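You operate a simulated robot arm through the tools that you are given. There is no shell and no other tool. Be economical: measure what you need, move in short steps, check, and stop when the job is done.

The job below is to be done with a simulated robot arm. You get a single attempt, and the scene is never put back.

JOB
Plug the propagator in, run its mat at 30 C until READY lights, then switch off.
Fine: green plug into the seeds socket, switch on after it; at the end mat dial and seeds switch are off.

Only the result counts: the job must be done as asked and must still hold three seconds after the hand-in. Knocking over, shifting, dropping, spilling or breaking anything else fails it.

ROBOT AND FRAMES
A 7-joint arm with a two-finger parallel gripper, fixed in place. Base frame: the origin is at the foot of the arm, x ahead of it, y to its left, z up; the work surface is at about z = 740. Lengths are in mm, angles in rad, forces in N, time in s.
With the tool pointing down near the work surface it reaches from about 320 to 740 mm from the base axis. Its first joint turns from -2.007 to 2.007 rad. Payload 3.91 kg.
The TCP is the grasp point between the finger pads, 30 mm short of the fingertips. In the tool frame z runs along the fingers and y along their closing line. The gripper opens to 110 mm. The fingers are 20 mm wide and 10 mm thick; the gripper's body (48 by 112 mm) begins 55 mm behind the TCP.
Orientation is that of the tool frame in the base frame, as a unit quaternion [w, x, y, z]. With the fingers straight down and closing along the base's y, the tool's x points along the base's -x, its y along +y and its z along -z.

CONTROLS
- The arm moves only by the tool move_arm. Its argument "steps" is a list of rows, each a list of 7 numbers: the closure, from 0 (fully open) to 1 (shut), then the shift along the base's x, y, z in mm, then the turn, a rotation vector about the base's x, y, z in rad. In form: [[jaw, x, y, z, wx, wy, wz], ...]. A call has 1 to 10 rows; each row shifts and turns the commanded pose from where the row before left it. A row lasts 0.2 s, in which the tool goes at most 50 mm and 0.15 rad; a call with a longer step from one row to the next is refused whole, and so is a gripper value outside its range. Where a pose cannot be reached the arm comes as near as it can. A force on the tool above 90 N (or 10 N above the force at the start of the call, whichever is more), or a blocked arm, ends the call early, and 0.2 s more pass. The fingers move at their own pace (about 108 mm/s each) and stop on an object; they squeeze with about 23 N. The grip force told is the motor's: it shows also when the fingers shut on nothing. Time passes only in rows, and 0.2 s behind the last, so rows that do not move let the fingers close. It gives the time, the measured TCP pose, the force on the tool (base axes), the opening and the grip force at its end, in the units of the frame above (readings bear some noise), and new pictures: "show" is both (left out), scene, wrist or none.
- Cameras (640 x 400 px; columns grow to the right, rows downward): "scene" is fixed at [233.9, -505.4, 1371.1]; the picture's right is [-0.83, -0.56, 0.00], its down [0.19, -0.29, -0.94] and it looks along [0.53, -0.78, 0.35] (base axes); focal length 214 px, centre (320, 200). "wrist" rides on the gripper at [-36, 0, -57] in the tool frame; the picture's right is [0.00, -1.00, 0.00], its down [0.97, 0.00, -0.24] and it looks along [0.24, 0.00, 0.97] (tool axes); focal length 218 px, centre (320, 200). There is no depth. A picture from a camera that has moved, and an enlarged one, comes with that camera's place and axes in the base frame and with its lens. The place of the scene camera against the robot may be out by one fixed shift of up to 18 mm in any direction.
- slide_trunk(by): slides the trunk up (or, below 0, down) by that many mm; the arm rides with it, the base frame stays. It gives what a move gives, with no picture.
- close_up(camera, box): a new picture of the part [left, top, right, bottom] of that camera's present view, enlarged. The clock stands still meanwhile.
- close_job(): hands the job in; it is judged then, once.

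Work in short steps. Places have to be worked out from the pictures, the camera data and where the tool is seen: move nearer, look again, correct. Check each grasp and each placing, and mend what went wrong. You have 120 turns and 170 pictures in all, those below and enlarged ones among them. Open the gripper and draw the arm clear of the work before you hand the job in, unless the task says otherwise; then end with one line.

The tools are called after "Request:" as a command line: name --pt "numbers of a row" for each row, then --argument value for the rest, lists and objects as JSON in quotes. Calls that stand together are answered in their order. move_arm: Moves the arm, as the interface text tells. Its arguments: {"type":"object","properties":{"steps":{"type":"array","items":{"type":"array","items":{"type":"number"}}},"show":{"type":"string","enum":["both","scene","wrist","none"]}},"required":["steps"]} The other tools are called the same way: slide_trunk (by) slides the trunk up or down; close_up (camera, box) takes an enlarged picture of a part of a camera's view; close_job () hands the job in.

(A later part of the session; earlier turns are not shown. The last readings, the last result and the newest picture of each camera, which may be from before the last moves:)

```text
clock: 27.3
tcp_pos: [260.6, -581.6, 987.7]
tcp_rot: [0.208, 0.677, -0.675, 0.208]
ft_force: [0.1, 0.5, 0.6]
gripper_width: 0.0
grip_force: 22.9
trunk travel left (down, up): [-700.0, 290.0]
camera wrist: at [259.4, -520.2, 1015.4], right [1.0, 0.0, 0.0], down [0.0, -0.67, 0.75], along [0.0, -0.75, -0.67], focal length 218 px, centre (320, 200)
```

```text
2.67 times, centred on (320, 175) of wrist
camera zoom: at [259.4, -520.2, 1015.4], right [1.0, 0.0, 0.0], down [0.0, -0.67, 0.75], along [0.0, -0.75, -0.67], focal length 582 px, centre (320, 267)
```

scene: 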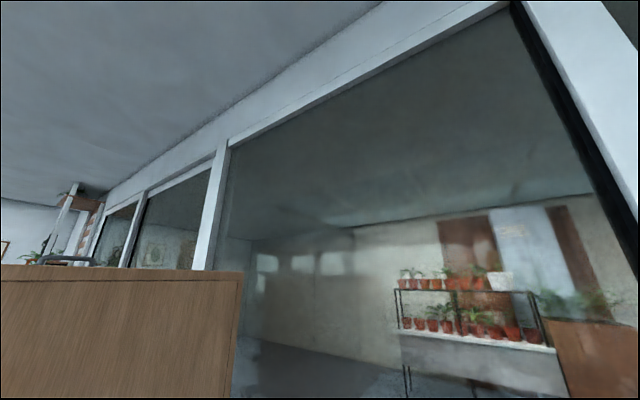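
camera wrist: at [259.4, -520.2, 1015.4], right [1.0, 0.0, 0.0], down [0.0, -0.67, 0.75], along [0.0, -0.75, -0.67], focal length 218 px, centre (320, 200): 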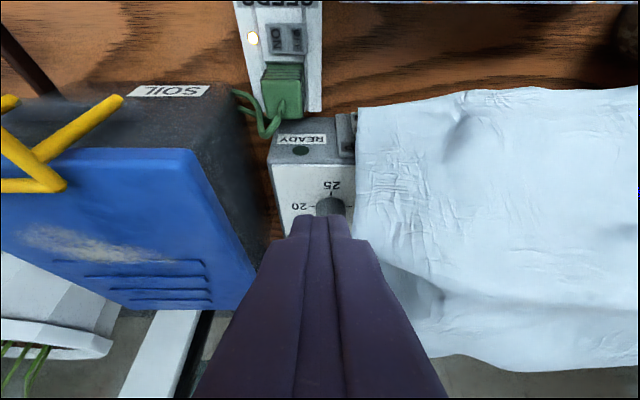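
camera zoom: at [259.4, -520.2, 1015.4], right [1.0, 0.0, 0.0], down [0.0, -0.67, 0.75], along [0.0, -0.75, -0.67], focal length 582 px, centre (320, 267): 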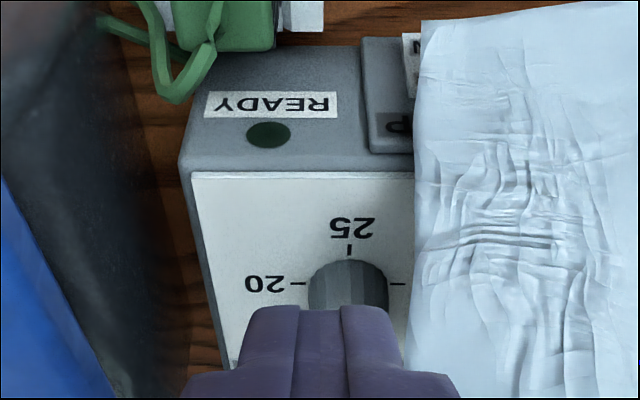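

The SEEDS light stays on. Now I open the fingers to see the dial and get its geometry.

Request:
move_arm --pt "0.1 8 -20 -10 0 0 0" --pt "0.1 8 -20 -10 0 0 0" --pt "0.1 0 0 0 0 0 0" --show "wrist"

Request:
close_up --camera "wrist" --box '[220, 120, 420, 245]'

```text
clock: 28.1
tcp_pos: [275.0, -622.0, 966.5]
tcp_rot: [0.208, 0.677, -0.675, 0.209]
ft_force: [-0.4, -0.1, -0.4]
gripper_width: 98.9
grip_force: 0.0
trunk travel left (down, up): [-700.0, 290.0]
camera wrist: at [275.0, -561.1, 993.7], right [1.0, 0.0, 0.0], down [0.0, -0.67, 0.75], along [0.0, -0.75, -0.67], focal length 218 px, centre (320, 200)
```

wrist: 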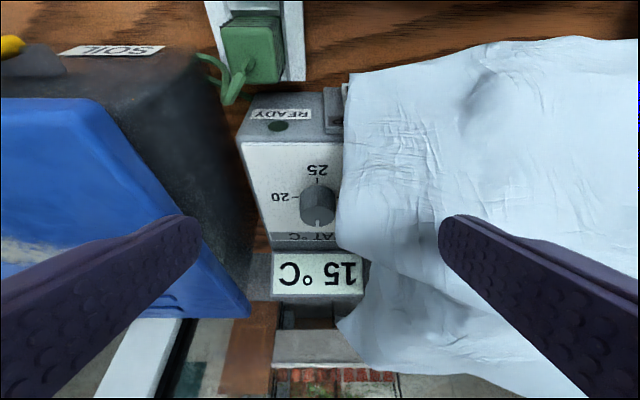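

```text
3.20 times, centred on (320, 182) of wrist
camera zoom: at [275.0, -561.1, 993.7], right [1.0, 0.0, 0.0], down [0.0, -0.67, 0.75], along [0.0, -0.75, -0.67], focal length 698 px, centre (320, 256)
```

zoom: 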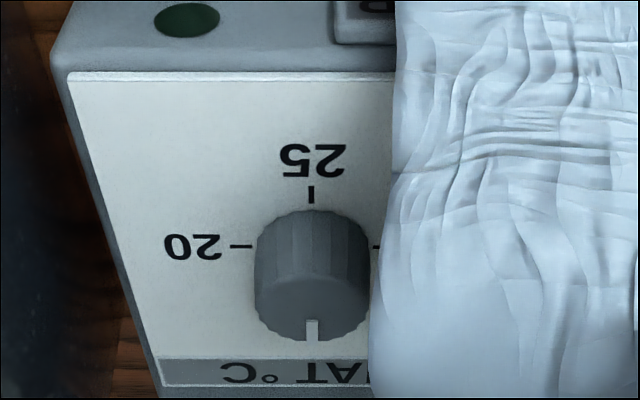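

Triangulated: knob top ≈(272,−721,868), ø≈33, dial face z≈847. The draped sheet's edge stands as a wall at x≈287 with top z≈905, so fingers must straddle the knob along y. I'll untilt and yaw so the camera sits on the free −x side, staying high.

Request:
move_arm --pt "0.4 0 0 20 0.12 0 0" --pt "0.45 0 0 10 0.12 0 0" --pt "0.45 0 0 0 0.12 0 0" --pt "0.45 0 0 0 0.12 0 0" --pt "0.45 0 0 0 0.12 0 0" --pt "0.45 -2 -10 0 0 0 0.15" --pt "0.45 -2 -10 0 0 0 0.15" --pt "0.45 -2 -10 0 0 0 0.15" --pt "0.45 -2 -10 0 0 0 0.15" --pt "0.45 -2 -10 0 0 0 0.15" --show "wrist"

```text
clock: 30.3
tcp_pos: [265.9, -665.2, 996.1]
tcp_rot: [0.0, 0.918, -0.397, -0.001]
ft_force: [0.7, 0.4, 0.2]
gripper_width: 60.6
grip_force: 0.1
out of reach, approached as far as the arm can: row 10
trunk travel left (down, up): [-700.0, 290.0]
camera wrist: at [239.5, -640.5, 1052.5], right [0.73, 0.69, 0.0], down [0.67, -0.71, 0.24], along [0.16, -0.17, -0.97], focal length 218 px, centre (320, 200)
```

wrist: 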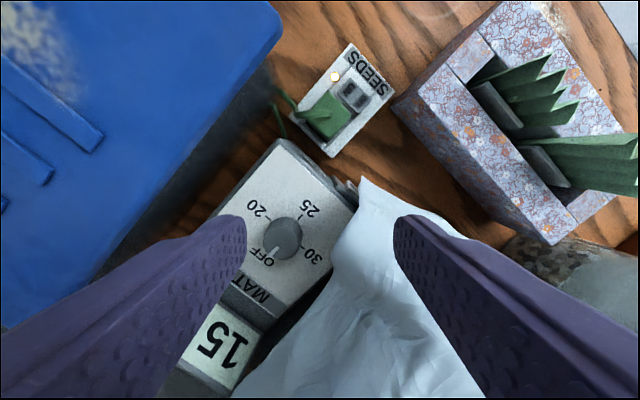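

Tool-vertical reach ends just short of the dial (radius 770), so some tilt will be needed. I enlarge this good view of the dial and sheet.

Request:
close_up --camera "wrist" --box '[200, 130, 440, 280]'

```text
2.67 times, centred on (320, 205) of wrist
camera zoom: at [239.5, -640.5, 1052.5], right [0.73, 0.69, 0.0], down [0.67, -0.71, 0.24], along [0.16, -0.17, -0.97], focal length 582 px, centre (320, 187)
```

zoom: 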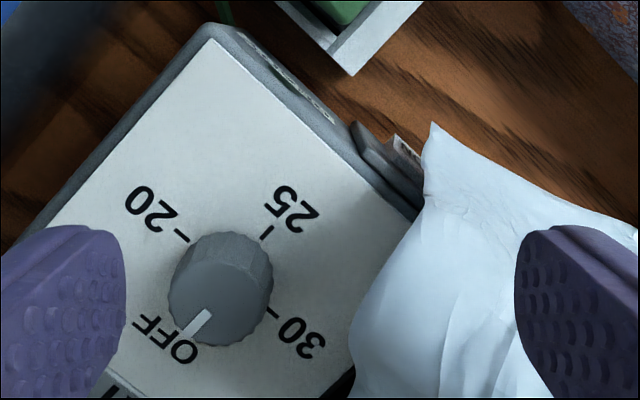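

From here the sheet edge near the dial is at x≈308+ (only its corner near y≈−660 is closer), so pads on the ±x sides fit. I return to yaw 90°, lean 0.25 rad back toward +y and hover above the knob.

Request:
move_arm --pt "0.45 0 10 5 0 0 -0.15" --pt "0.45 0 10 5 0 0 -0.15" --pt "0.45 0 10 5 0 0 -0.15" --pt "0.45 0 0 0 0 0 -0.15" --pt "0.45 0 0 0 0 0 -0.15" --pt "0.45 0 0 0 -0.125 0 0" --pt "0.45 0 0 0 -0.125 0 0" --pt "0.45 3 -30 -10 0 0 0" --pt "0.45 3 -30 -10 0 0 0" --pt "0.45 0 0 0 0 0 0" --show "wrist"

Request:
close_up --camera "wrist" --box '[220, 150, 420, 275]'

```text
clock: 32.5
tcp_pos: [270.6, -696.9, 989.7]
tcp_rot: [0.086, 0.702, -0.701, 0.088]
ft_force: [0.2, 0.5, -0.1]
gripper_width: 60.5
grip_force: 0.0
trunk travel left (down, up): [-700.0, 290.0]
camera wrist: at [268.6, -649.1, 1037.4], right [1.0, 0.0, 0.0], down [0.0, -0.88, 0.47], along [0.0, -0.47, -0.88], focal length 218 px, centre (320, 200)
```

wrist: 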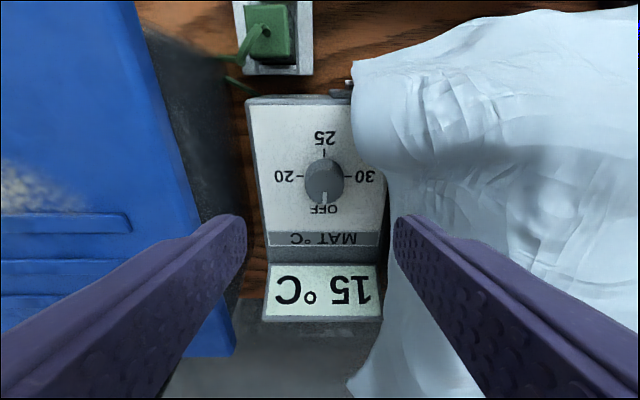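

```text
3.20 times, centred on (320, 212) of wrist
camera zoom: at [268.6, -649.1, 1037.4], right [1.0, 0.0, 0.0], down [0.0, -0.88, 0.47], along [0.0, -0.47, -0.88], focal length 698 px, centre (320, 160)
```

zoom: 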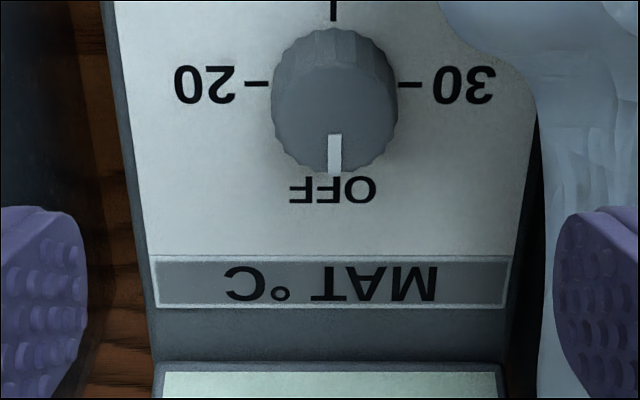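

Excellent: the dial surroundings are clear at the knob's y. Knob centre refined to (272.5,−724). I lower to above the knob.

Request:
move_arm --pt "0.45 1 -11 -20 0 0 0" --pt "0.45 0.5 -11 -20 0 0 0" --pt "0.45 0 0 -20 0 0 0" --pt "0.45 0 0 -10 0 0 0" --pt "0.45 0 0 0 0 0 0" --show "wrist"

Request:
close_up --camera "wrist" --box '[220, 150, 420, 275]'

```text
clock: 33.7
tcp_pos: [271.7, -720.2, 920.3]
tcp_rot: [0.087, 0.702, -0.701, 0.088]
ft_force: [-0.4, 0.7, 0.2]
gripper_width: 60.7
grip_force: 0.1
trunk travel left (down, up): [-700.0, 290.0]
camera wrist: at [270.6, -671.6, 967.3], right [1.0, 0.0, 0.0], down [0.0, -0.88, 0.47], along [0.0, -0.47, -0.88], focal length 218 px, centre (320, 200)
```

wrist: 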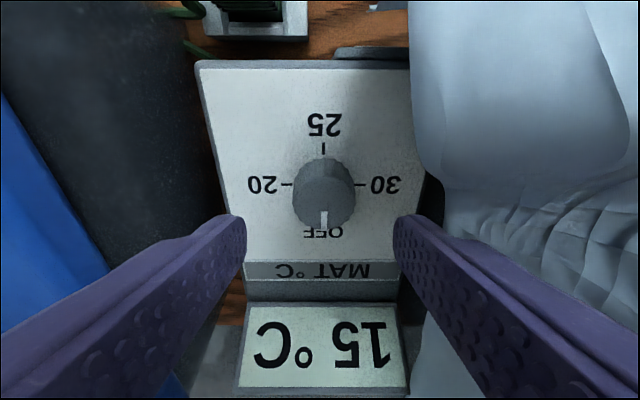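

```text
3.20 times, centred on (320, 212) of wrist
camera zoom: at [270.6, -671.6, 967.3], right [1.0, 0.0, 0.0], down [0.0, -0.88, 0.47], along [0.0, -0.47, -0.88], focal length 698 px, centre (320, 160)
```

zoom: 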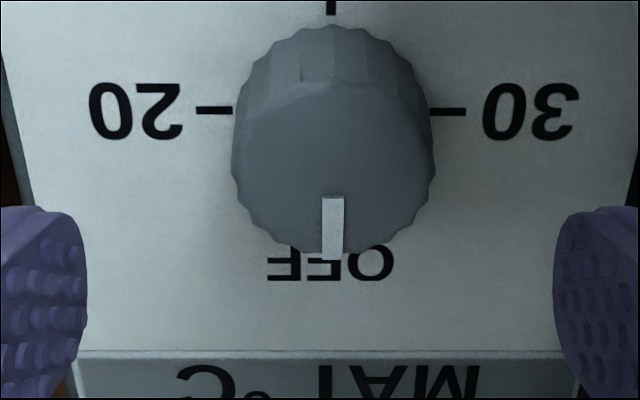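

Knob is ~2.4 mm to the +x of the tool axis. The sheet bulge at y>−700 reaches z≈930, so I turn the hand about its own axis by 0.75 rad (its +x end swinging away from the bulge), then descend to the knob.

Request:
move_arm --pt "0.5 1.2 0 0 0 -0.037 -0.145" --pt "0.5 1.2 0 0 0 -0.037 -0.145" --pt "0.5 0 0 0 0 -0.037 -0.145" --pt "0.5 0 0 0 0 -0.037 -0.145" --pt "0.5 0 0 0 0 -0.037 -0.145" --pt "0.5 0 0 -10 0 0 0" --pt "0.5 0 0 -10 0 0 0" --pt "0.5 0 0 0 0 0 0" --show "wrist"

Request:
close_up --camera "wrist" --box '[220, 150, 420, 275]'

```text
clock: 35.5
tcp_pos: [273.8, -717.8, 898.5]
tcp_rot: [-0.048, -0.397, 0.91, -0.114]
ft_force: [0.4, -0.8, 0.5]
gripper_width: 55.0
grip_force: 0.0
trunk travel left (down, up): [-700.0, 290.0]
camera wrist: at [298.2, -678.8, 949.1], right [0.73, -0.66, 0.17], down [-0.66, -0.63, 0.41], along [-0.16, -0.41, -0.9], focal length 218 px, centre (320, 200)
```

wrist: 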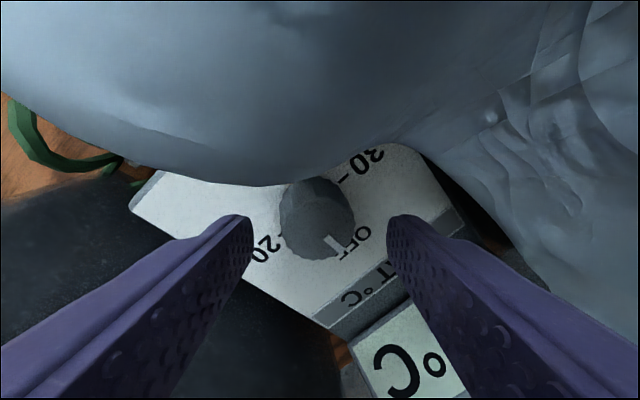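

```text
3.20 times, centred on (320, 212) of wrist
camera zoom: at [298.2, -678.8, 949.1], right [0.73, -0.66, 0.17], down [-0.66, -0.63, 0.41], along [-0.16, -0.41, -0.9], focal length 698 px, centre (320, 160)
```

zoom: 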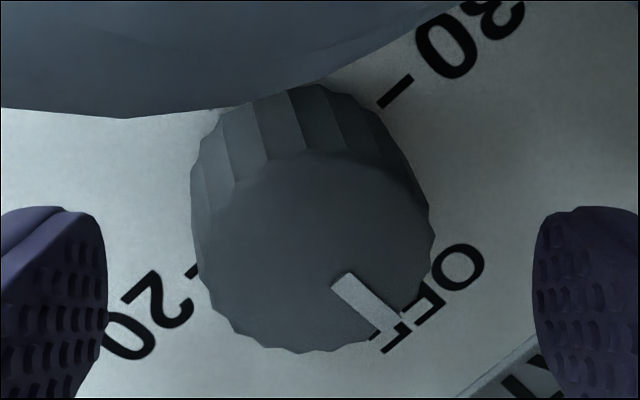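

The hand's near edge passes close to the sheet bulge. I'll reduce the lean by 0.12 (moving the body off the bulge) and see whether that is within reach.

Request:
move_arm --pt "0.5 0 -1.5 0 0.06 0 0" --pt "0.5 0 -1.5 0 0.06 0 0" --pt "0.5 0 0 0 0 0 0" --show "wrist"

```text
clock: 36.3
tcp_pos: [267.8, -697.8, 896.0]
tcp_rot: [-0.025, -0.4, 0.914, -0.06]
ft_force: [0.2, -0.2, -0.1]
gripper_width: 55.0
grip_force: 0.0
out of reach, approached as far as the arm can: row 1, 2
trunk travel left (down, up): [-700.0, 290.0]
camera wrist: at [290.6, -664.6, 949.1], right [0.73, -0.67, 0.09], down [-0.66, -0.68, 0.33], along [-0.16, -0.3, -0.94], focal length 218 px, centre (320, 200)
```

wrist: 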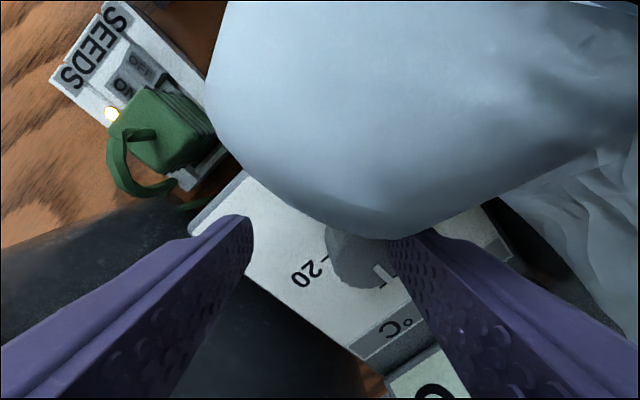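

Less lean is out of reach. Better idea: lean toward −x/+y with fingers straddling the knob roughly along y, which keeps hand and camera off the sheet. I raise up, back off, and undo the twist first.

Request:
move_arm --pt "0.5 0 5 40 0 0 0" --pt "0.5 0 5 40 0 0 0" --pt "0.5 0 20 20 0 0 0" --pt "0.5 0 0 0 0 0.0195 0.147" --pt "0.5 0 0 0 0 0.0195 0.147" --pt "0.5 0 0 0 0 0.0195 0.147" --pt "0.5 0 0 0 0 0.0195 0.147" --pt "0.5 0 0 0 0 0.0195 0.147" --pt "0.5 0 0 0 -0.12 0 0" --pt "0.5 0 0 0 -0.12 0 0" --show "none"

Request:
move_arm --pt "0.5 0 0 0 0 0 0.15" --pt "0.5 0 0 0 0 0 0.15" --pt "0.5 0 0 0 0 0 0.15" --pt "0.5 0 0 0 0 0 0.15" --pt "0.5 0 0 0 0 0 0.15" --pt "0.5 0 0 0 0 0 0.15" --pt "0.5 0 0 0 0 0 0.15" --pt "0.5 0 0 0 0 0 0.15" --show "wrist"

```text
clock: 38.5
tcp_pos: [266.2, -666.0, 996.8]
tcp_rot: [-0.13, -0.694, 0.696, -0.131]
ft_force: [-0.8, 0.2, 0.4]
gripper_width: 54.8
grip_force: 0.0
trunk travel left (down, up): [-700.0, 290.0]
```

```text
clock: 40.3
tcp_pos: [266.3, -669.2, 995.0]
tcp_rot: [0.033, 0.966, -0.182, 0.18]
ft_force: [0.7, 0.1, -0.1]
gripper_width: 55.2
grip_force: 0.0
trunk travel left (down, up): [-700.0, 290.0]
camera wrist: at [215.5, -650.1, 1036.5], right [0.37, 0.93, 0.0], down [0.76, -0.3, 0.57], along [0.53, -0.21, -0.82], focal length 218 px, centre (320, 200)
```

wrist: 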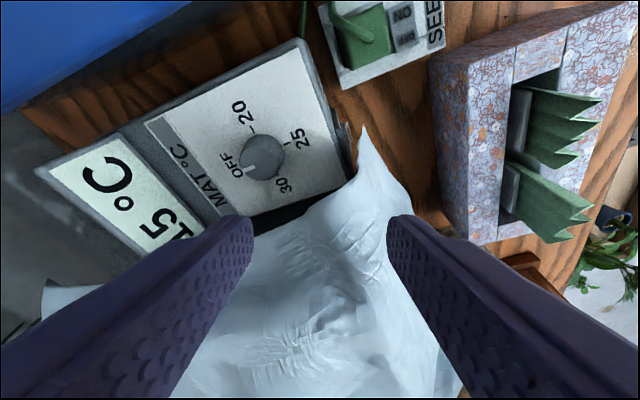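

From here the sheet and knob are clear to see. To keep the +y finger away from the bulge I want the fingers a bit further round; I test turning another 0.9 rad about the tool axis here up high.

Request:
move_arm --pt "0.6 0 0 0 -0.05 0.0195 0.139" --pt "0.6 0 0 0 -0.05 0.0195 0.139" --pt "0.6 0 0 0 -0.05 0.0195 0.139" --pt "0.6 0 0 0 -0.05 0.0195 0.139" --pt "0.6 0 0 0 -0.05 0.0195 0.139" --pt "0.6 0 0 0 -0.05 0.0195 0.139" --pt "0.6 0 0 0 0 0 0" --show "wrist"

```text
clock: 41.9
tcp_pos: [267.6, -668.3, 996.0]
tcp_rot: [0.108, 0.951, 0.251, 0.147]
ft_force: [-0.1, 0.4, 1.0]
gripper_width: 43.9
grip_force: 0.0
trunk travel left (down, up): [-700.0, 290.0]
camera wrist: at [218.0, -680.1, 1040.6], right [-0.45, 0.85, -0.28], down [0.72, 0.53, 0.44], along [0.52, 0.0, -0.85], focal length 218 px, centre (320, 200)
```

wrist: 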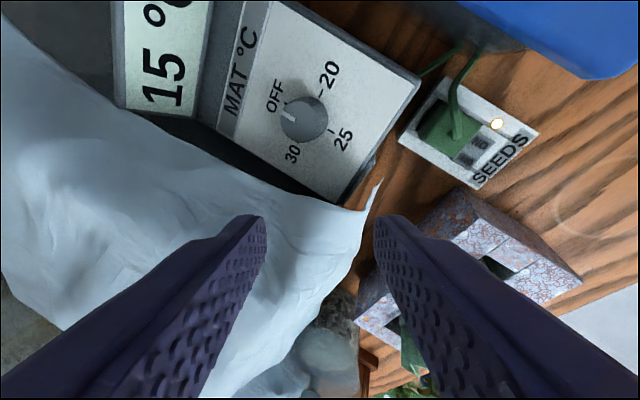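

That orientation is reachable too and the camera is clear of everything. I go back to a grip angle of roughly "along y", and move to 40 mm short of the knob along the tool axis.

Request:
move_arm --pt "0.6 -3 -12 0 0.05 -0.0195 -0.139" --pt "0.6 -3 -12 0 0.05 -0.0195 -0.139" --pt "0.6 -3 -12 0 0.05 -0.0195 -0.139" --pt "0.6 -3 -12.5 0 0.05 -0.0195 -0.139" --pt "0.6 -3 0 -25 0 0 0" --pt "0.6 -2 0 -25 0 0 0" --pt "0.6 -2 0 -25 0 0 0" --pt "0.6 0 0 0 0 0 0" --show "wrist"

Request:
close_up --camera "wrist" --box '[220, 130, 420, 255]'

```text
clock: 43.7
tcp_pos: [249.4, -719.7, 922.2]
tcp_rot: [0.06, 0.982, -0.039, 0.173]
ft_force: [-0.6, 1.1, -0.6]
gripper_width: 43.7
grip_force: 0.1
trunk travel left (down, up): [-700.0, 290.0]
camera wrist: at [194.9, -710.0, 963.4], right [0.1, 0.99, -0.1], down [0.83, -0.02, 0.56], along [0.55, -0.14, -0.82], focal length 218 px, centre (320, 200)
```

wrist: 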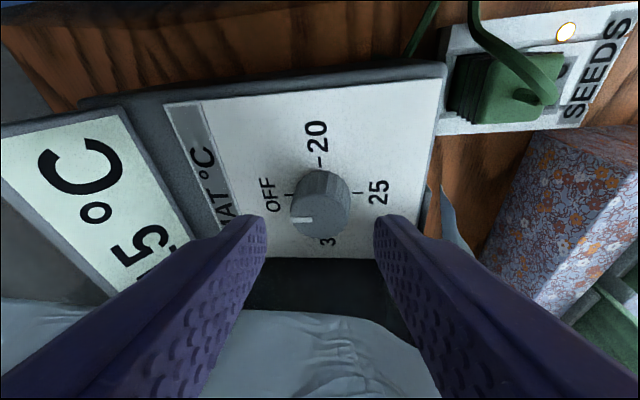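

```text
3.20 times, centred on (320, 192) of wrist
camera zoom: at [194.9, -710.0, 963.4], right [0.1, 0.99, -0.1], down [0.83, -0.02, 0.56], along [0.55, -0.14, -0.82], focal length 698 px, centre (320, 224)
```

zoom: 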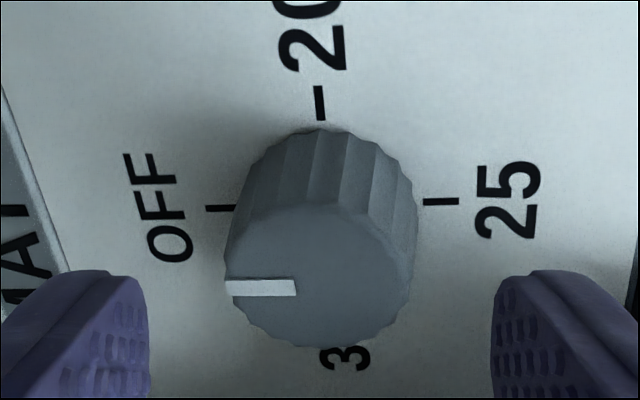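

Excellent view; knob axis ≈(271,−727), and my tool axis passes right through it. I advance along the tool axis so the pads straddle the knob (fingertips ≈ z 856).

Request:
move_arm --pt "0.6 2.6 -1.1 -10 0 0 0" --pt "0.6 2.6 -1.1 -10 0 0 0" --pt "0.6 2.6 -1 -10 0 0 0" --pt "0.6 2.6 -1 -7.2 0 0 0" --pt "0.6 0 0 0 0 0 0" --show "wrist"

Request:
close_up --camera "wrist" --box '[220, 130, 420, 255]'

```text
clock: 44.9
tcp_pos: [259.0, -716.8, 884.2]
tcp_rot: [0.06, 0.982, -0.039, 0.173]
ft_force: [-1.5, -5.3, 3.3]
gripper_width: 46.5
grip_force: 2.7
out of reach, approached as far as the arm can: row 4
trunk travel left (down, up): [-700.0, 290.0]
camera wrist: at [205.8, -708.9, 925.4], right [0.1, 0.99, -0.1], down [0.83, -0.02, 0.56], along [0.55, -0.14, -0.82], focal length 218 px, centre (320, 200)
```

wrist: 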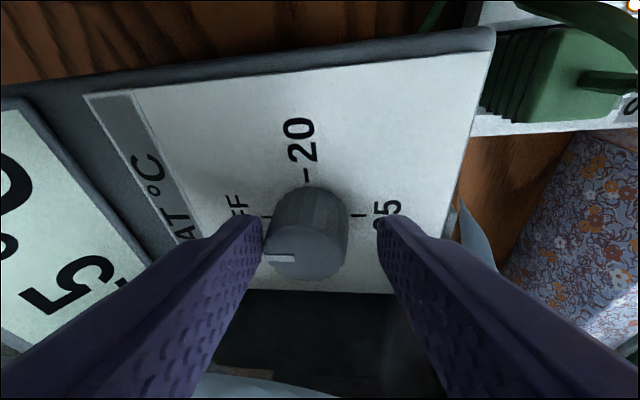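

```text
3.20 times, centred on (320, 192) of wrist
camera zoom: at [205.8, -708.9, 925.4], right [0.1, 0.99, -0.1], down [0.83, -0.02, 0.56], along [0.55, -0.14, -0.82], focal length 698 px, centre (320, 224)
```

zoom: 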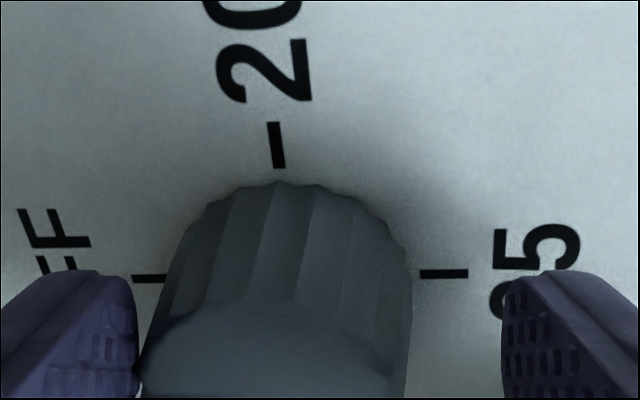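

Reach falls ~7 mm short in −y, and the −y finger just touches the knob. I back out 15 mm, add a little lean to gain reach, then go in again centred.

Request:
move_arm --pt "0.6 -4 2.5 14 0 0 0" --pt "0.6 0 0 0 -0.05 -0.08 0" --pt "0.6 -2 -4.5 0 0 0 0" --pt "0.6 0 -4.5 0 0 0 0" --pt "0.6 0 0 0 0 0 0" --show "wrist"

```text
clock: 46.1
tcp_pos: [253.5, -725.7, 897.1]
tcp_rot: [0.083, 0.973, -0.037, 0.212]
ft_force: [0.2, 0.2, 0.1]
gripper_width: 44.1
grip_force: 0.0
trunk travel left (down, up): [-700.0, 290.0]
camera wrist: at [195.4, -713.8, 933.4], right [0.11, 0.98, -0.14], down [0.78, 0.01, 0.62], along [0.61, -0.18, -0.77], focal length 218 px, centre (320, 200)
```

wrist: 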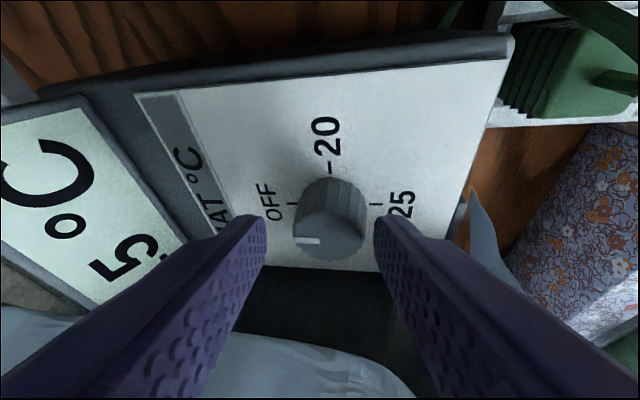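

Reach is fine now; knob sits ~4.5 mm to +y of my axis. I correct and advance.

Request:
move_arm --pt "0.6 0 4.3 0 0 0 0" --pt "0.6 2.4 -1.3 -7 0 0 0" --pt "0.6 2.4 -1.3 -7 0 0 0" --pt "0.6 0 0 0 0 0 0" --show "wrist"

Request:
close_up --camera "wrist" --box '[220, 150, 420, 275]'

```text
clock: 47.1
tcp_pos: [257.2, -723.8, 885.5]
tcp_rot: [0.082, 0.973, -0.036, 0.214]
ft_force: [0.5, 0.2, -0.2]
gripper_width: 44.3
grip_force: 0.0
trunk travel left (down, up): [-700.0, 290.0]
camera wrist: at [200.5, -712.8, 920.5], right [0.11, 0.98, -0.15], down [0.78, 0.01, 0.62], along [0.61, -0.18, -0.77], focal length 218 px, centre (320, 200)
```

wrist: 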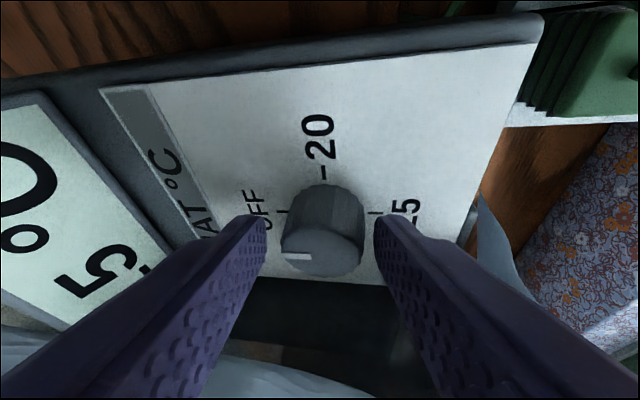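

```text
3.20 times, centred on (320, 212) of wrist
camera zoom: at [200.5, -712.8, 920.5], right [0.11, 0.98, -0.15], down [0.78, 0.01, 0.62], along [0.61, -0.18, -0.77], focal length 698 px, centre (320, 160)
```

zoom: 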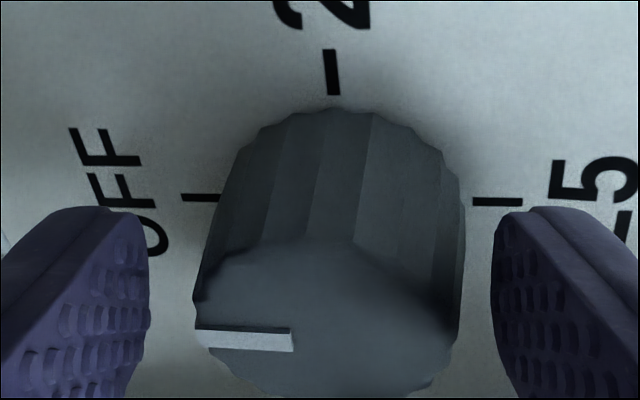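

The knob is centred between the pads. I close, and first try a short counter-clockwise turn (the direct way OFF→30) to learn whether there is a stop.

Request:
move_arm --pt "0.8 0 0 0 0 0 0" --pt "0.8 0 0 0 0 0 0" --pt "0.8 0 0 0 -0.061 0.027 0.134" --pt "0.8 0 0 0 -0.061 0.027 0.134" --pt "0.8 0 0 0 0 0 0" --show "wrist"

Request:
close_up --camera "wrist" --box '[220, 150, 420, 275]'

```text
clock: 48.3
tcp_pos: [256.6, -723.7, 886.6]
tcp_rot: [0.114, 0.967, 0.109, 0.198]
ft_force: [-2.5, -2.2, 8.3]
gripper_width: 34.6
grip_force: 45.8
trunk travel left (down, up): [-700.0, 290.0]
camera wrist: at [199.7, -723.6, 924.2], right [-0.17, 0.95, -0.27], down [0.77, 0.29, 0.56], along [0.61, -0.11, -0.78], focal length 218 px, centre (320, 200)
```

wrist: 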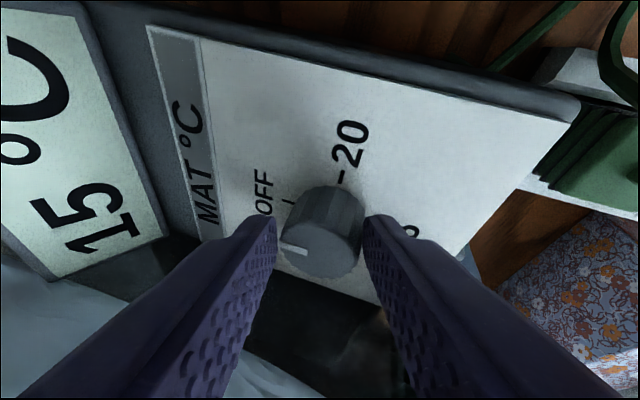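

```text
3.20 times, centred on (320, 212) of wrist
camera zoom: at [199.7, -723.6, 924.2], right [-0.17, 0.95, -0.27], down [0.77, 0.29, 0.56], along [0.61, -0.11, -0.78], focal length 698 px, centre (320, 160)
```

zoom: 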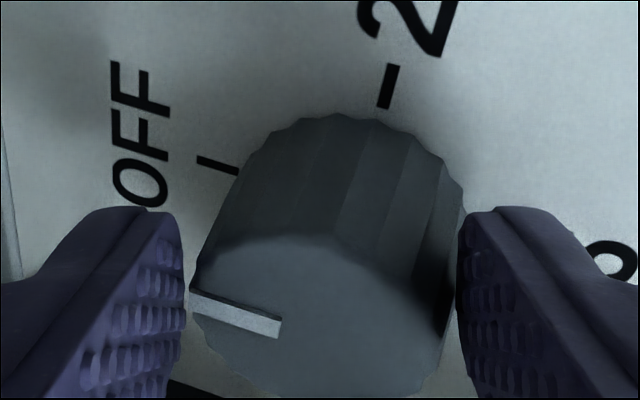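

The pointer stayed at OFF, so there's a stop that way; the dial must go clockwise (20→25→30). I turn clockwise with this grip by ~0.4 rad to test.

Request:
move_arm --pt "0.9 0 0 0 0.061 -0.027 -0.134" --pt "0.9 0 0 0 0.061 -0.027 -0.134" --pt "0.9 0 0 0 0.061 -0.027 -0.134" --pt "0.9 0 0 0 0 0 0" --show "wrist"

Request:
close_up --camera "wrist" --box '[220, 150, 420, 275]'

```text
clock: 49.3
tcp_pos: [256.0, -721.7, 884.4]
tcp_rot: [0.067, 0.967, -0.11, 0.219]
ft_force: [-2.4, -0.7, 15.8]
gripper_width: 33.5
grip_force: 44.8
trunk travel left (down, up): [-700.0, 290.0]
camera wrist: at [200.6, -705.6, 920.7], right [0.24, 0.97, -0.08], down [0.76, -0.14, 0.64], along [0.61, -0.22, -0.76], focal length 218 px, centre (320, 200)
```

wrist: 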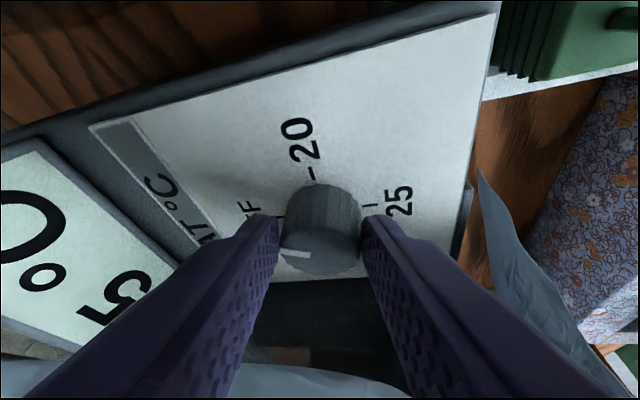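

```text
3.20 times, centred on (320, 212) of wrist
camera zoom: at [200.6, -705.6, 920.7], right [0.24, 0.97, -0.08], down [0.76, -0.14, 0.64], along [0.61, -0.22, -0.76], focal length 698 px, centre (320, 160)
```

zoom: 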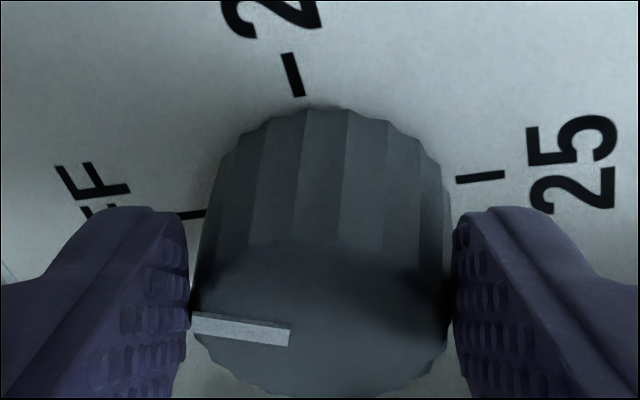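

The knob turned ~0.4 rad clockwise with the hand. Now I ratchet: open, turn back 0.6, close, turn clockwise 0.6, per call.

Request:
move_arm --pt "0.6 0 0 0 0 0 0" --pt "0.6 0 0 0 -0.061 0.027 0.134" --pt "0.6 0 0 0 -0.061 0.027 0.134" --pt "0.6 0 0 0 -0.061 0.027 0.134" --pt "0.6 0 0 0 -0.061 0.027 0.134" --pt "0.9 0 0 0 0 0 0" --pt "0.9 0 0 0 0.061 -0.027 -0.134" --pt "0.9 0 0 0 0.061 -0.027 -0.134" --pt "0.9 0 0 0 0.061 -0.027 -0.134" --pt "0.9 0 0 0 0.061 -0.027 -0.134" --show "wrist"

```text
clock: 51.5
tcp_pos: [257.1, -721.9, 884.2]
tcp_rot: [0.067, 0.967, -0.11, 0.219]
ft_force: [0.9, 0.5, 14.5]
gripper_width: 33.7
grip_force: 45.1
trunk travel left (down, up): [-700.0, 290.0]
camera wrist: at [201.4, -705.8, 919.8], right [0.24, 0.97, -0.08], down [0.76, -0.14, 0.64], along [0.61, -0.22, -0.76], focal length 218 px, centre (320, 200)
```

wrist: 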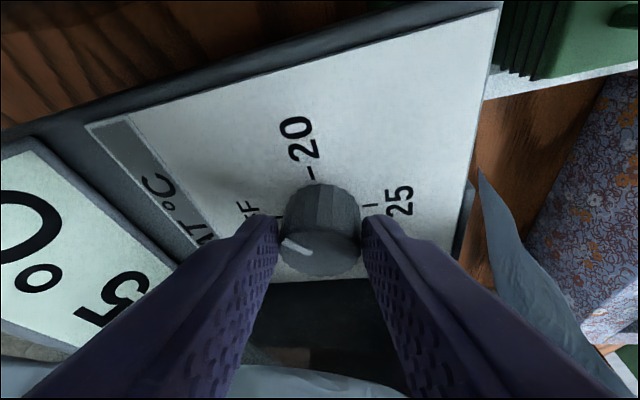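

The pointer advances. I repeat the ratchet.

Request:
move_arm --pt "0.6 0 0 0 0 0 0" --pt "0.6 0 0 0 -0.061 0.027 0.134" --pt "0.6 0 0 0 -0.061 0.027 0.134" --pt "0.6 0 0 0 -0.061 0.027 0.134" --pt "0.6 0 0 0 -0.061 0.027 0.134" --pt "0.9 0 0 0 0 0 0" --pt "0.9 0 0 0 0.061 -0.027 -0.134" --pt "0.9 0 0 0 0.061 -0.027 -0.134" --pt "0.9 0 0 0 0.061 -0.027 -0.134" --pt "0.9 0 0 0 0.061 -0.027 -0.134" --show "wrist"

Request:
close_up --camera "wrist" --box '[220, 150, 420, 275]'

```text
clock: 53.7
tcp_pos: [258.8, -722.4, 885.1]
tcp_rot: [0.065, 0.967, -0.11, 0.219]
ft_force: [-1.2, 4.9, 8.0]
gripper_width: 33.5
grip_force: 45.2
trunk travel left (down, up): [-700.0, 290.0]
camera wrist: at [201.5, -705.9, 919.4], right [0.24, 0.97, -0.08], down [0.76, -0.14, 0.64], along [0.61, -0.21, -0.76], focal length 218 px, centre (320, 200)
```

wrist: 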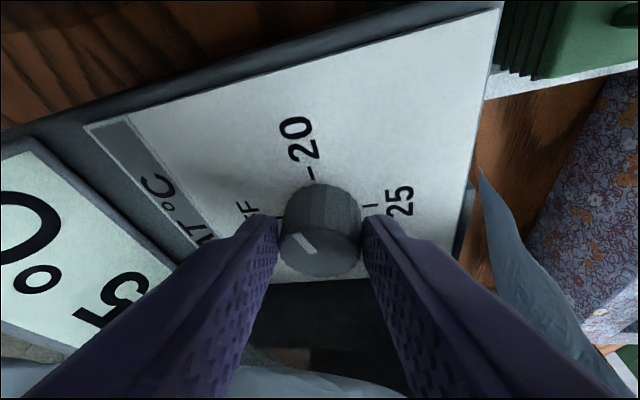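

```text
3.20 times, centred on (320, 212) of wrist
camera zoom: at [201.5, -705.9, 919.4], right [0.24, 0.97, -0.08], down [0.76, -0.14, 0.64], along [0.61, -0.21, -0.76], focal length 698 px, centre (320, 160)
```

zoom: 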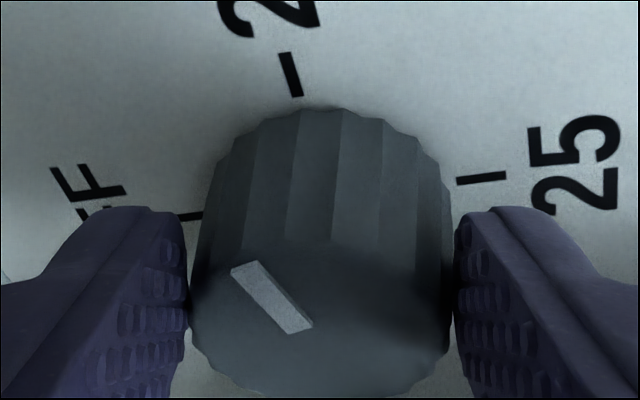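

About 65–70° done. Keep ratcheting.

Request:
move_arm --pt "0.6 0 0 0 -0.03 0.013 0.067" --pt "0.6 0 0 0 -0.061 0.027 0.134" --pt "0.6 0 0 0 -0.061 0.027 0.134" --pt "0.6 0 0 0 -0.061 0.027 0.134" --pt "0.6 0 0 0 -0.061 0.027 0.134" --pt "0.95 0 0 0 0 0 0" --pt "0.95 0 0 0 0.061 -0.027 -0.134" --pt "0.95 0 0 0 0.061 -0.027 -0.134" --pt "0.95 0 0 0 0.061 -0.027 -0.134" --pt "0.95 0 0 0 0.061 -0.027 -0.134" --show "none"

Request:
move_arm --pt "0.95 0 0 0 0.03 -0.013 -0.067" --pt "0.6 0 0 0 0 0 0" --pt "0.6 0 0 0 -0.061 0.027 0.134" --pt "0.6 0 0 0 -0.061 0.027 0.134" --pt "0.6 0 0 0 -0.061 0.027 0.134" --pt "0.6 0 0 0 -0.061 0.027 0.134" --pt "0.95 0 0 0 0 0 0" --pt "0.95 0 0 0 0.061 -0.027 -0.134" --pt "0.95 0 0 0 0.061 -0.027 -0.134" --pt "0.95 0 0 0 0.061 -0.027 -0.134" --show "wrist"

Request:
close_up --camera "wrist" --box '[220, 150, 420, 275]'

```text
clock: 55.9
tcp_pos: [257.3, -721.5, 885.6]
tcp_rot: [0.073, 0.971, -0.073, 0.216]
ft_force: [-0.5, -8.0, 16.4]
gripper_width: 33.7
grip_force: 45.0
trunk travel left (down, up): [-700.0, 290.0]
```

```text
clock: 58.1
tcp_pos: [258.0, -722.6, 884.2]
tcp_rot: [0.084, 0.972, -0.039, 0.215]
ft_force: [2.5, -10.8, 17.0]
gripper_width: 34.3
grip_force: 44.8
trunk travel left (down, up): [-700.0, 290.0]
camera wrist: at [199.8, -711.5, 920.8], right [0.11, 0.98, -0.15], down [0.78, 0.01, 0.62], along [0.62, -0.18, -0.77], focal length 218 px, centre (320, 200)
```

wrist: 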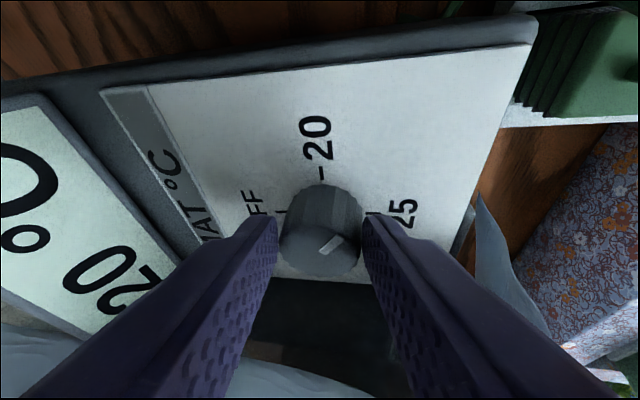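

```text
3.20 times, centred on (320, 212) of wrist
camera zoom: at [199.8, -711.5, 920.8], right [0.11, 0.98, -0.15], down [0.78, 0.01, 0.62], along [0.62, -0.18, -0.77], focal length 698 px, centre (320, 160)
```

zoom: 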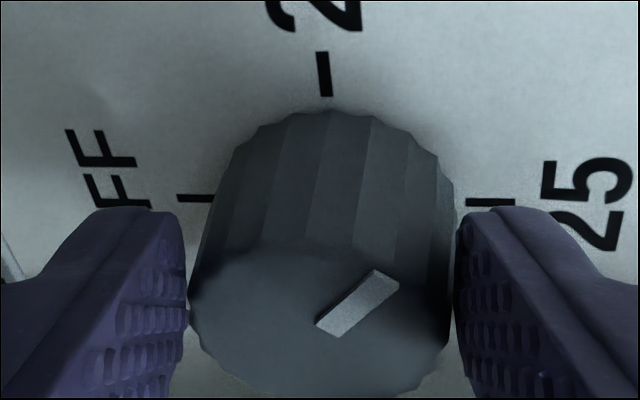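

The pointer is between 20 and 25, and the display already reads 20 °C. Continue ratcheting.

Request:
move_arm --pt "0.95 0 0 0 0.061 -0.027 -0.134" --pt "0.6 0 0 0 0 0 0" --pt "0.6 0 0 0 -0.061 0.027 0.134" --pt "0.6 0 0 0 -0.061 0.027 0.134" --pt "0.6 0 0 0 -0.061 0.027 0.134" --pt "0.6 0 0 0 -0.061 0.027 0.134" --pt "0.95 0 0 0 0 0 0" --pt "0.95 0 0 0 0.061 -0.027 -0.134" --pt "0.95 0 0 0 0.061 -0.027 -0.134" --pt "0.95 0 0 0 0.061 -0.027 -0.134" --show "none"

Request:
move_arm --pt "0.95 0 0 0 0.061 -0.027 -0.134" --pt "0.6 0 0 0 0 0 0" --pt "0.6 0 0 0 -0.061 0.027 0.134" --pt "0.6 0 0 0 -0.061 0.027 0.134" --pt "0.6 0 0 0 -0.061 0.027 0.134" --pt "0.6 0 0 0 -0.061 0.027 0.134" --pt "0.95 0 0 0 0 0 0" --pt "0.95 0 0 0 0.061 -0.027 -0.134" --pt "0.95 0 0 0 0.061 -0.027 -0.134" --pt "0.95 0 0 0 0.061 -0.027 -0.134" --show "wrist"

Request:
close_up --camera "wrist" --box '[220, 150, 420, 275]'

```text
clock: 60.3
tcp_pos: [256.9, -722.4, 885.0]
tcp_rot: [0.083, 0.973, -0.038, 0.214]
ft_force: [0.1, -2.2, 11.7]
gripper_width: 34.1
grip_force: 44.9
trunk travel left (down, up): [-700.0, 290.0]
```

```text
clock: 62.5
tcp_pos: [256.7, -722.9, 883.8]
tcp_rot: [0.082, 0.973, -0.038, 0.214]
ft_force: [1.0, -6.8, 16.8]
gripper_width: 34.3
grip_force: 44.9
trunk travel left (down, up): [-700.0, 290.0]
camera wrist: at [200.1, -711.6, 920.4], right [0.11, 0.98, -0.15], down [0.78, 0.01, 0.62], along [0.62, -0.18, -0.77], focal length 218 px, centre (320, 200)
```

wrist: 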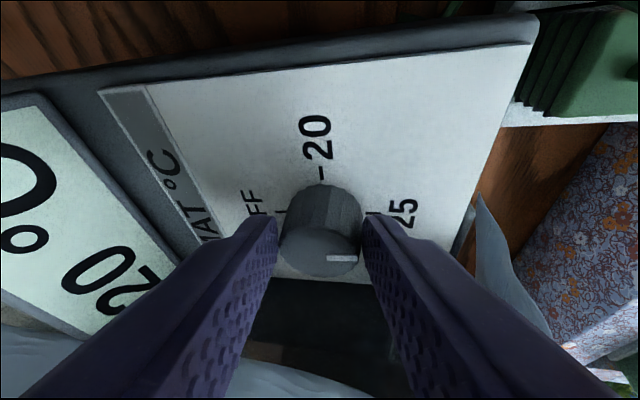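

```text
3.20 times, centred on (320, 212) of wrist
camera zoom: at [200.1, -711.6, 920.4], right [0.11, 0.98, -0.15], down [0.78, 0.01, 0.62], along [0.62, -0.18, -0.77], focal length 698 px, centre (320, 160)
```

zoom: 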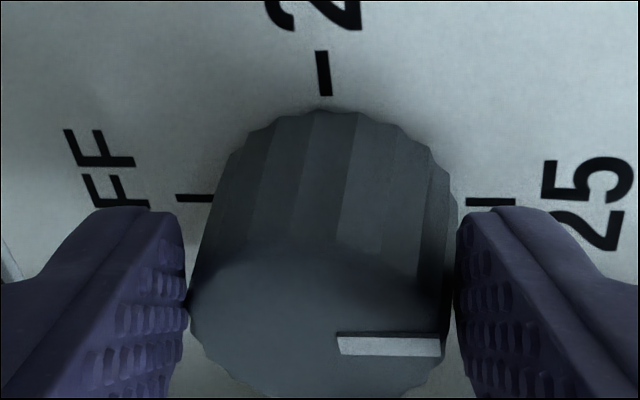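

The pointer is at ~25. Two more cycles, then look.

Request:
move_arm --pt "0.95 0 0 0 0.061 -0.027 -0.134" --pt "0.6 0 0 0 0 0 0" --pt "0.6 0 0 0 -0.061 0.027 0.134" --pt "0.6 0 0 0 -0.061 0.027 0.134" --pt "0.6 0 0 0 -0.061 0.027 0.134" --pt "0.6 0 0 0 -0.061 0.027 0.134" --pt "0.95 0 0 0 0 0 0" --pt "0.95 0 0 0 0.061 -0.027 -0.134" --pt "0.95 0 0 0 0.061 -0.027 -0.134" --pt "0.95 0 0 0 0.061 -0.027 -0.134" --show "none"

Request:
move_arm --pt "0.95 0 0 0 0.061 -0.027 -0.134" --pt "0.6 0 0 0 0 0 0" --pt "0.6 0 0 0 -0.061 0.027 0.134" --pt "0.6 0 0 0 -0.061 0.027 0.134" --pt "0.6 0 0 0 -0.061 0.027 0.134" --pt "0.6 0 0 0 -0.061 0.027 0.134" --pt "0.95 0 0 0 0 0 0" --pt "0.95 0 0 0 0.061 -0.027 -0.134" --pt "0.95 0 0 0 0.061 -0.027 -0.134" --pt "0.95 0 0 0 0.061 -0.027 -0.134" --show "wrist"

Request:
close_up --camera "wrist" --box '[220, 150, 420, 275]'

```text
clock: 64.7
tcp_pos: [257.8, -723.3, 882.6]
tcp_rot: [0.084, 0.973, -0.038, 0.213]
ft_force: [0.4, -4.5, 11.3]
gripper_width: 34.5
grip_force: 45.1
trunk travel left (down, up): [-700.0, 290.0]
```

```text
clock: 66.9
tcp_pos: [258.1, -722.0, 885.9]
tcp_rot: [0.084, 0.973, -0.038, 0.214]
ft_force: [-0.8, -0.8, 13.7]
gripper_width: 33.9
grip_force: 45.2
trunk travel left (down, up): [-700.0, 290.0]
camera wrist: at [200.8, -711.6, 921.3], right [0.11, 0.98, -0.15], down [0.78, 0.01, 0.62], along [0.61, -0.18, -0.77], focal length 218 px, centre (320, 200)
```

wrist: 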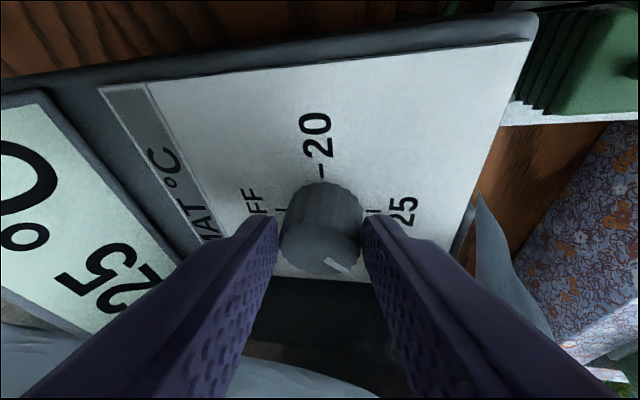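

```text
3.20 times, centred on (320, 212) of wrist
camera zoom: at [200.8, -711.6, 921.3], right [0.11, 0.98, -0.15], down [0.78, 0.01, 0.62], along [0.61, -0.18, -0.77], focal length 698 px, centre (320, 160)
```

zoom: 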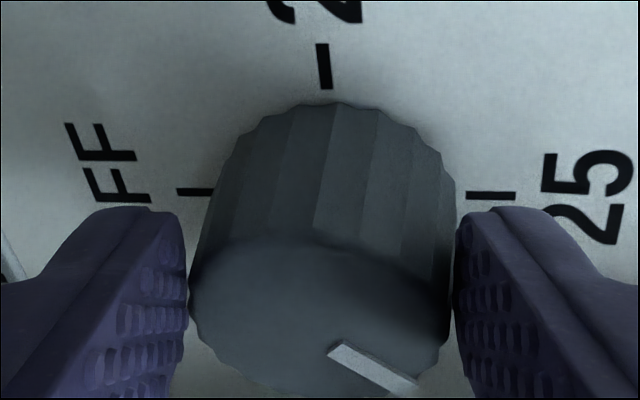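

Now ~45° past 25 and the display shows 25. Two more cycles.

Request:
move_arm --pt "0.95 0 0 0 0.061 -0.027 -0.134" --pt "0.6 0 0 0 0 0 0" --pt "0.6 0 0 0 -0.061 0.027 0.134" --pt "0.6 0 0 0 -0.061 0.027 0.134" --pt "0.6 0 0 0 -0.061 0.027 0.134" --pt "0.6 0 0 0 -0.061 0.027 0.134" --pt "0.95 0 0 0 0 0 0" --pt "0.95 0 0 0 0.061 -0.027 -0.134" --pt "0.95 0 0 0 0.061 -0.027 -0.134" --pt "0.95 0 0 0 0.061 -0.027 -0.134" --show "wrist"

Request:
close_up --camera "wrist" --box '[220, 150, 420, 275]'

```text
clock: 69.1
tcp_pos: [256.9, -722.7, 884.6]
tcp_rot: [0.083, 0.973, -0.038, 0.213]
ft_force: [0.5, -4.5, 14.6]
gripper_width: 34.2
grip_force: 45.2
trunk travel left (down, up): [-700.0, 290.0]
camera wrist: at [200.0, -711.6, 920.2], right [0.11, 0.98, -0.15], down [0.78, 0.01, 0.62], along [0.61, -0.18, -0.77], focal length 218 px, centre (320, 200)
```

wrist: 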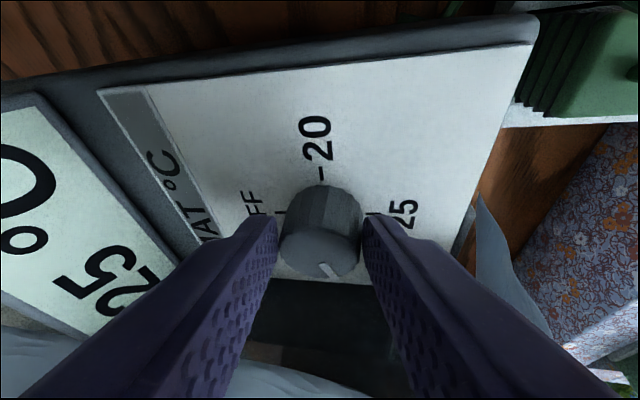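

```text
3.20 times, centred on (320, 212) of wrist
camera zoom: at [200.0, -711.6, 920.2], right [0.11, 0.98, -0.15], down [0.78, 0.01, 0.62], along [0.61, -0.18, -0.77], focal length 698 px, centre (320, 160)
```

zoom: 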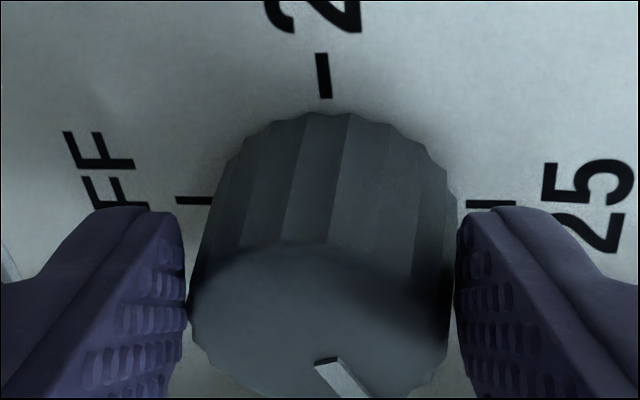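

About 25° to go. Another cycle.

Request:
move_arm --pt "0.95 0 0 0 0.061 -0.027 -0.134" --pt "0.6 0 0 0 0 0 0" --pt "0.6 0 0 0 -0.061 0.027 0.134" --pt "0.6 0 0 0 -0.061 0.027 0.134" --pt "0.6 0 0 0 -0.061 0.027 0.134" --pt "0.6 0 0 0 -0.061 0.027 0.134" --pt "0.95 0 0 0 0 0 0" --pt "0.95 0 0 0 0.061 -0.027 -0.134" --pt "0.95 0 0 0 0.061 -0.027 -0.134" --pt "0.95 0 0 0 0.061 -0.027 -0.134" --show "wrist"

Request:
close_up --camera "wrist" --box '[220, 180, 420, 305]'

```text
clock: 71.3
tcp_pos: [258.0, -722.4, 885.0]
tcp_rot: [0.082, 0.973, -0.037, 0.214]
ft_force: [-2.7, -3.0, 14.5]
gripper_width: 34.5
grip_force: 45.2
trunk travel left (down, up): [-700.0, 290.0]
camera wrist: at [200.8, -711.7, 920.9], right [0.11, 0.98, -0.15], down [0.78, 0.01, 0.62], along [0.62, -0.18, -0.77], focal length 218 px, centre (320, 200)
```

wrist: 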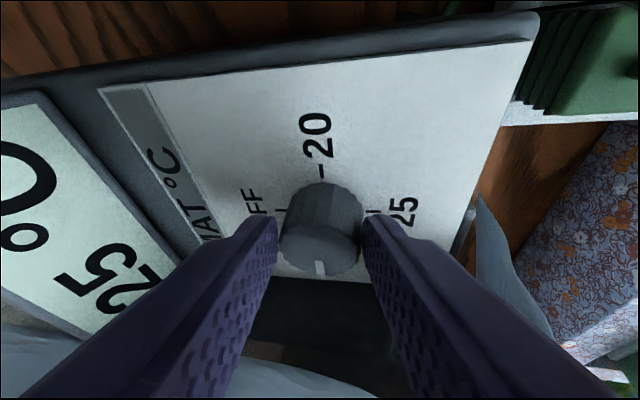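

```text
3.20 times, centred on (320, 242) of wrist
camera zoom: at [200.8, -711.7, 920.9], right [0.11, 0.98, -0.15], down [0.78, 0.01, 0.62], along [0.62, -0.18, -0.77], focal length 698 px, centre (320, 64)
```

zoom: 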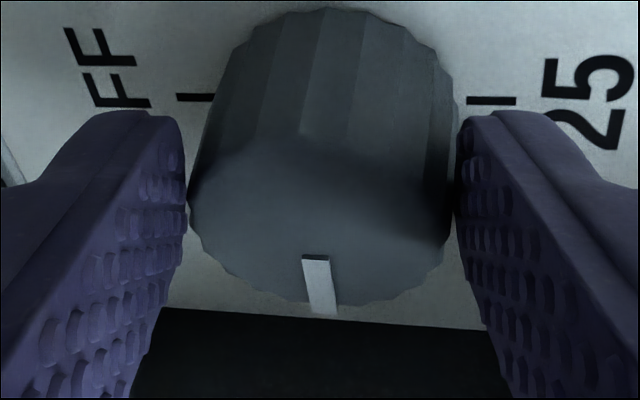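

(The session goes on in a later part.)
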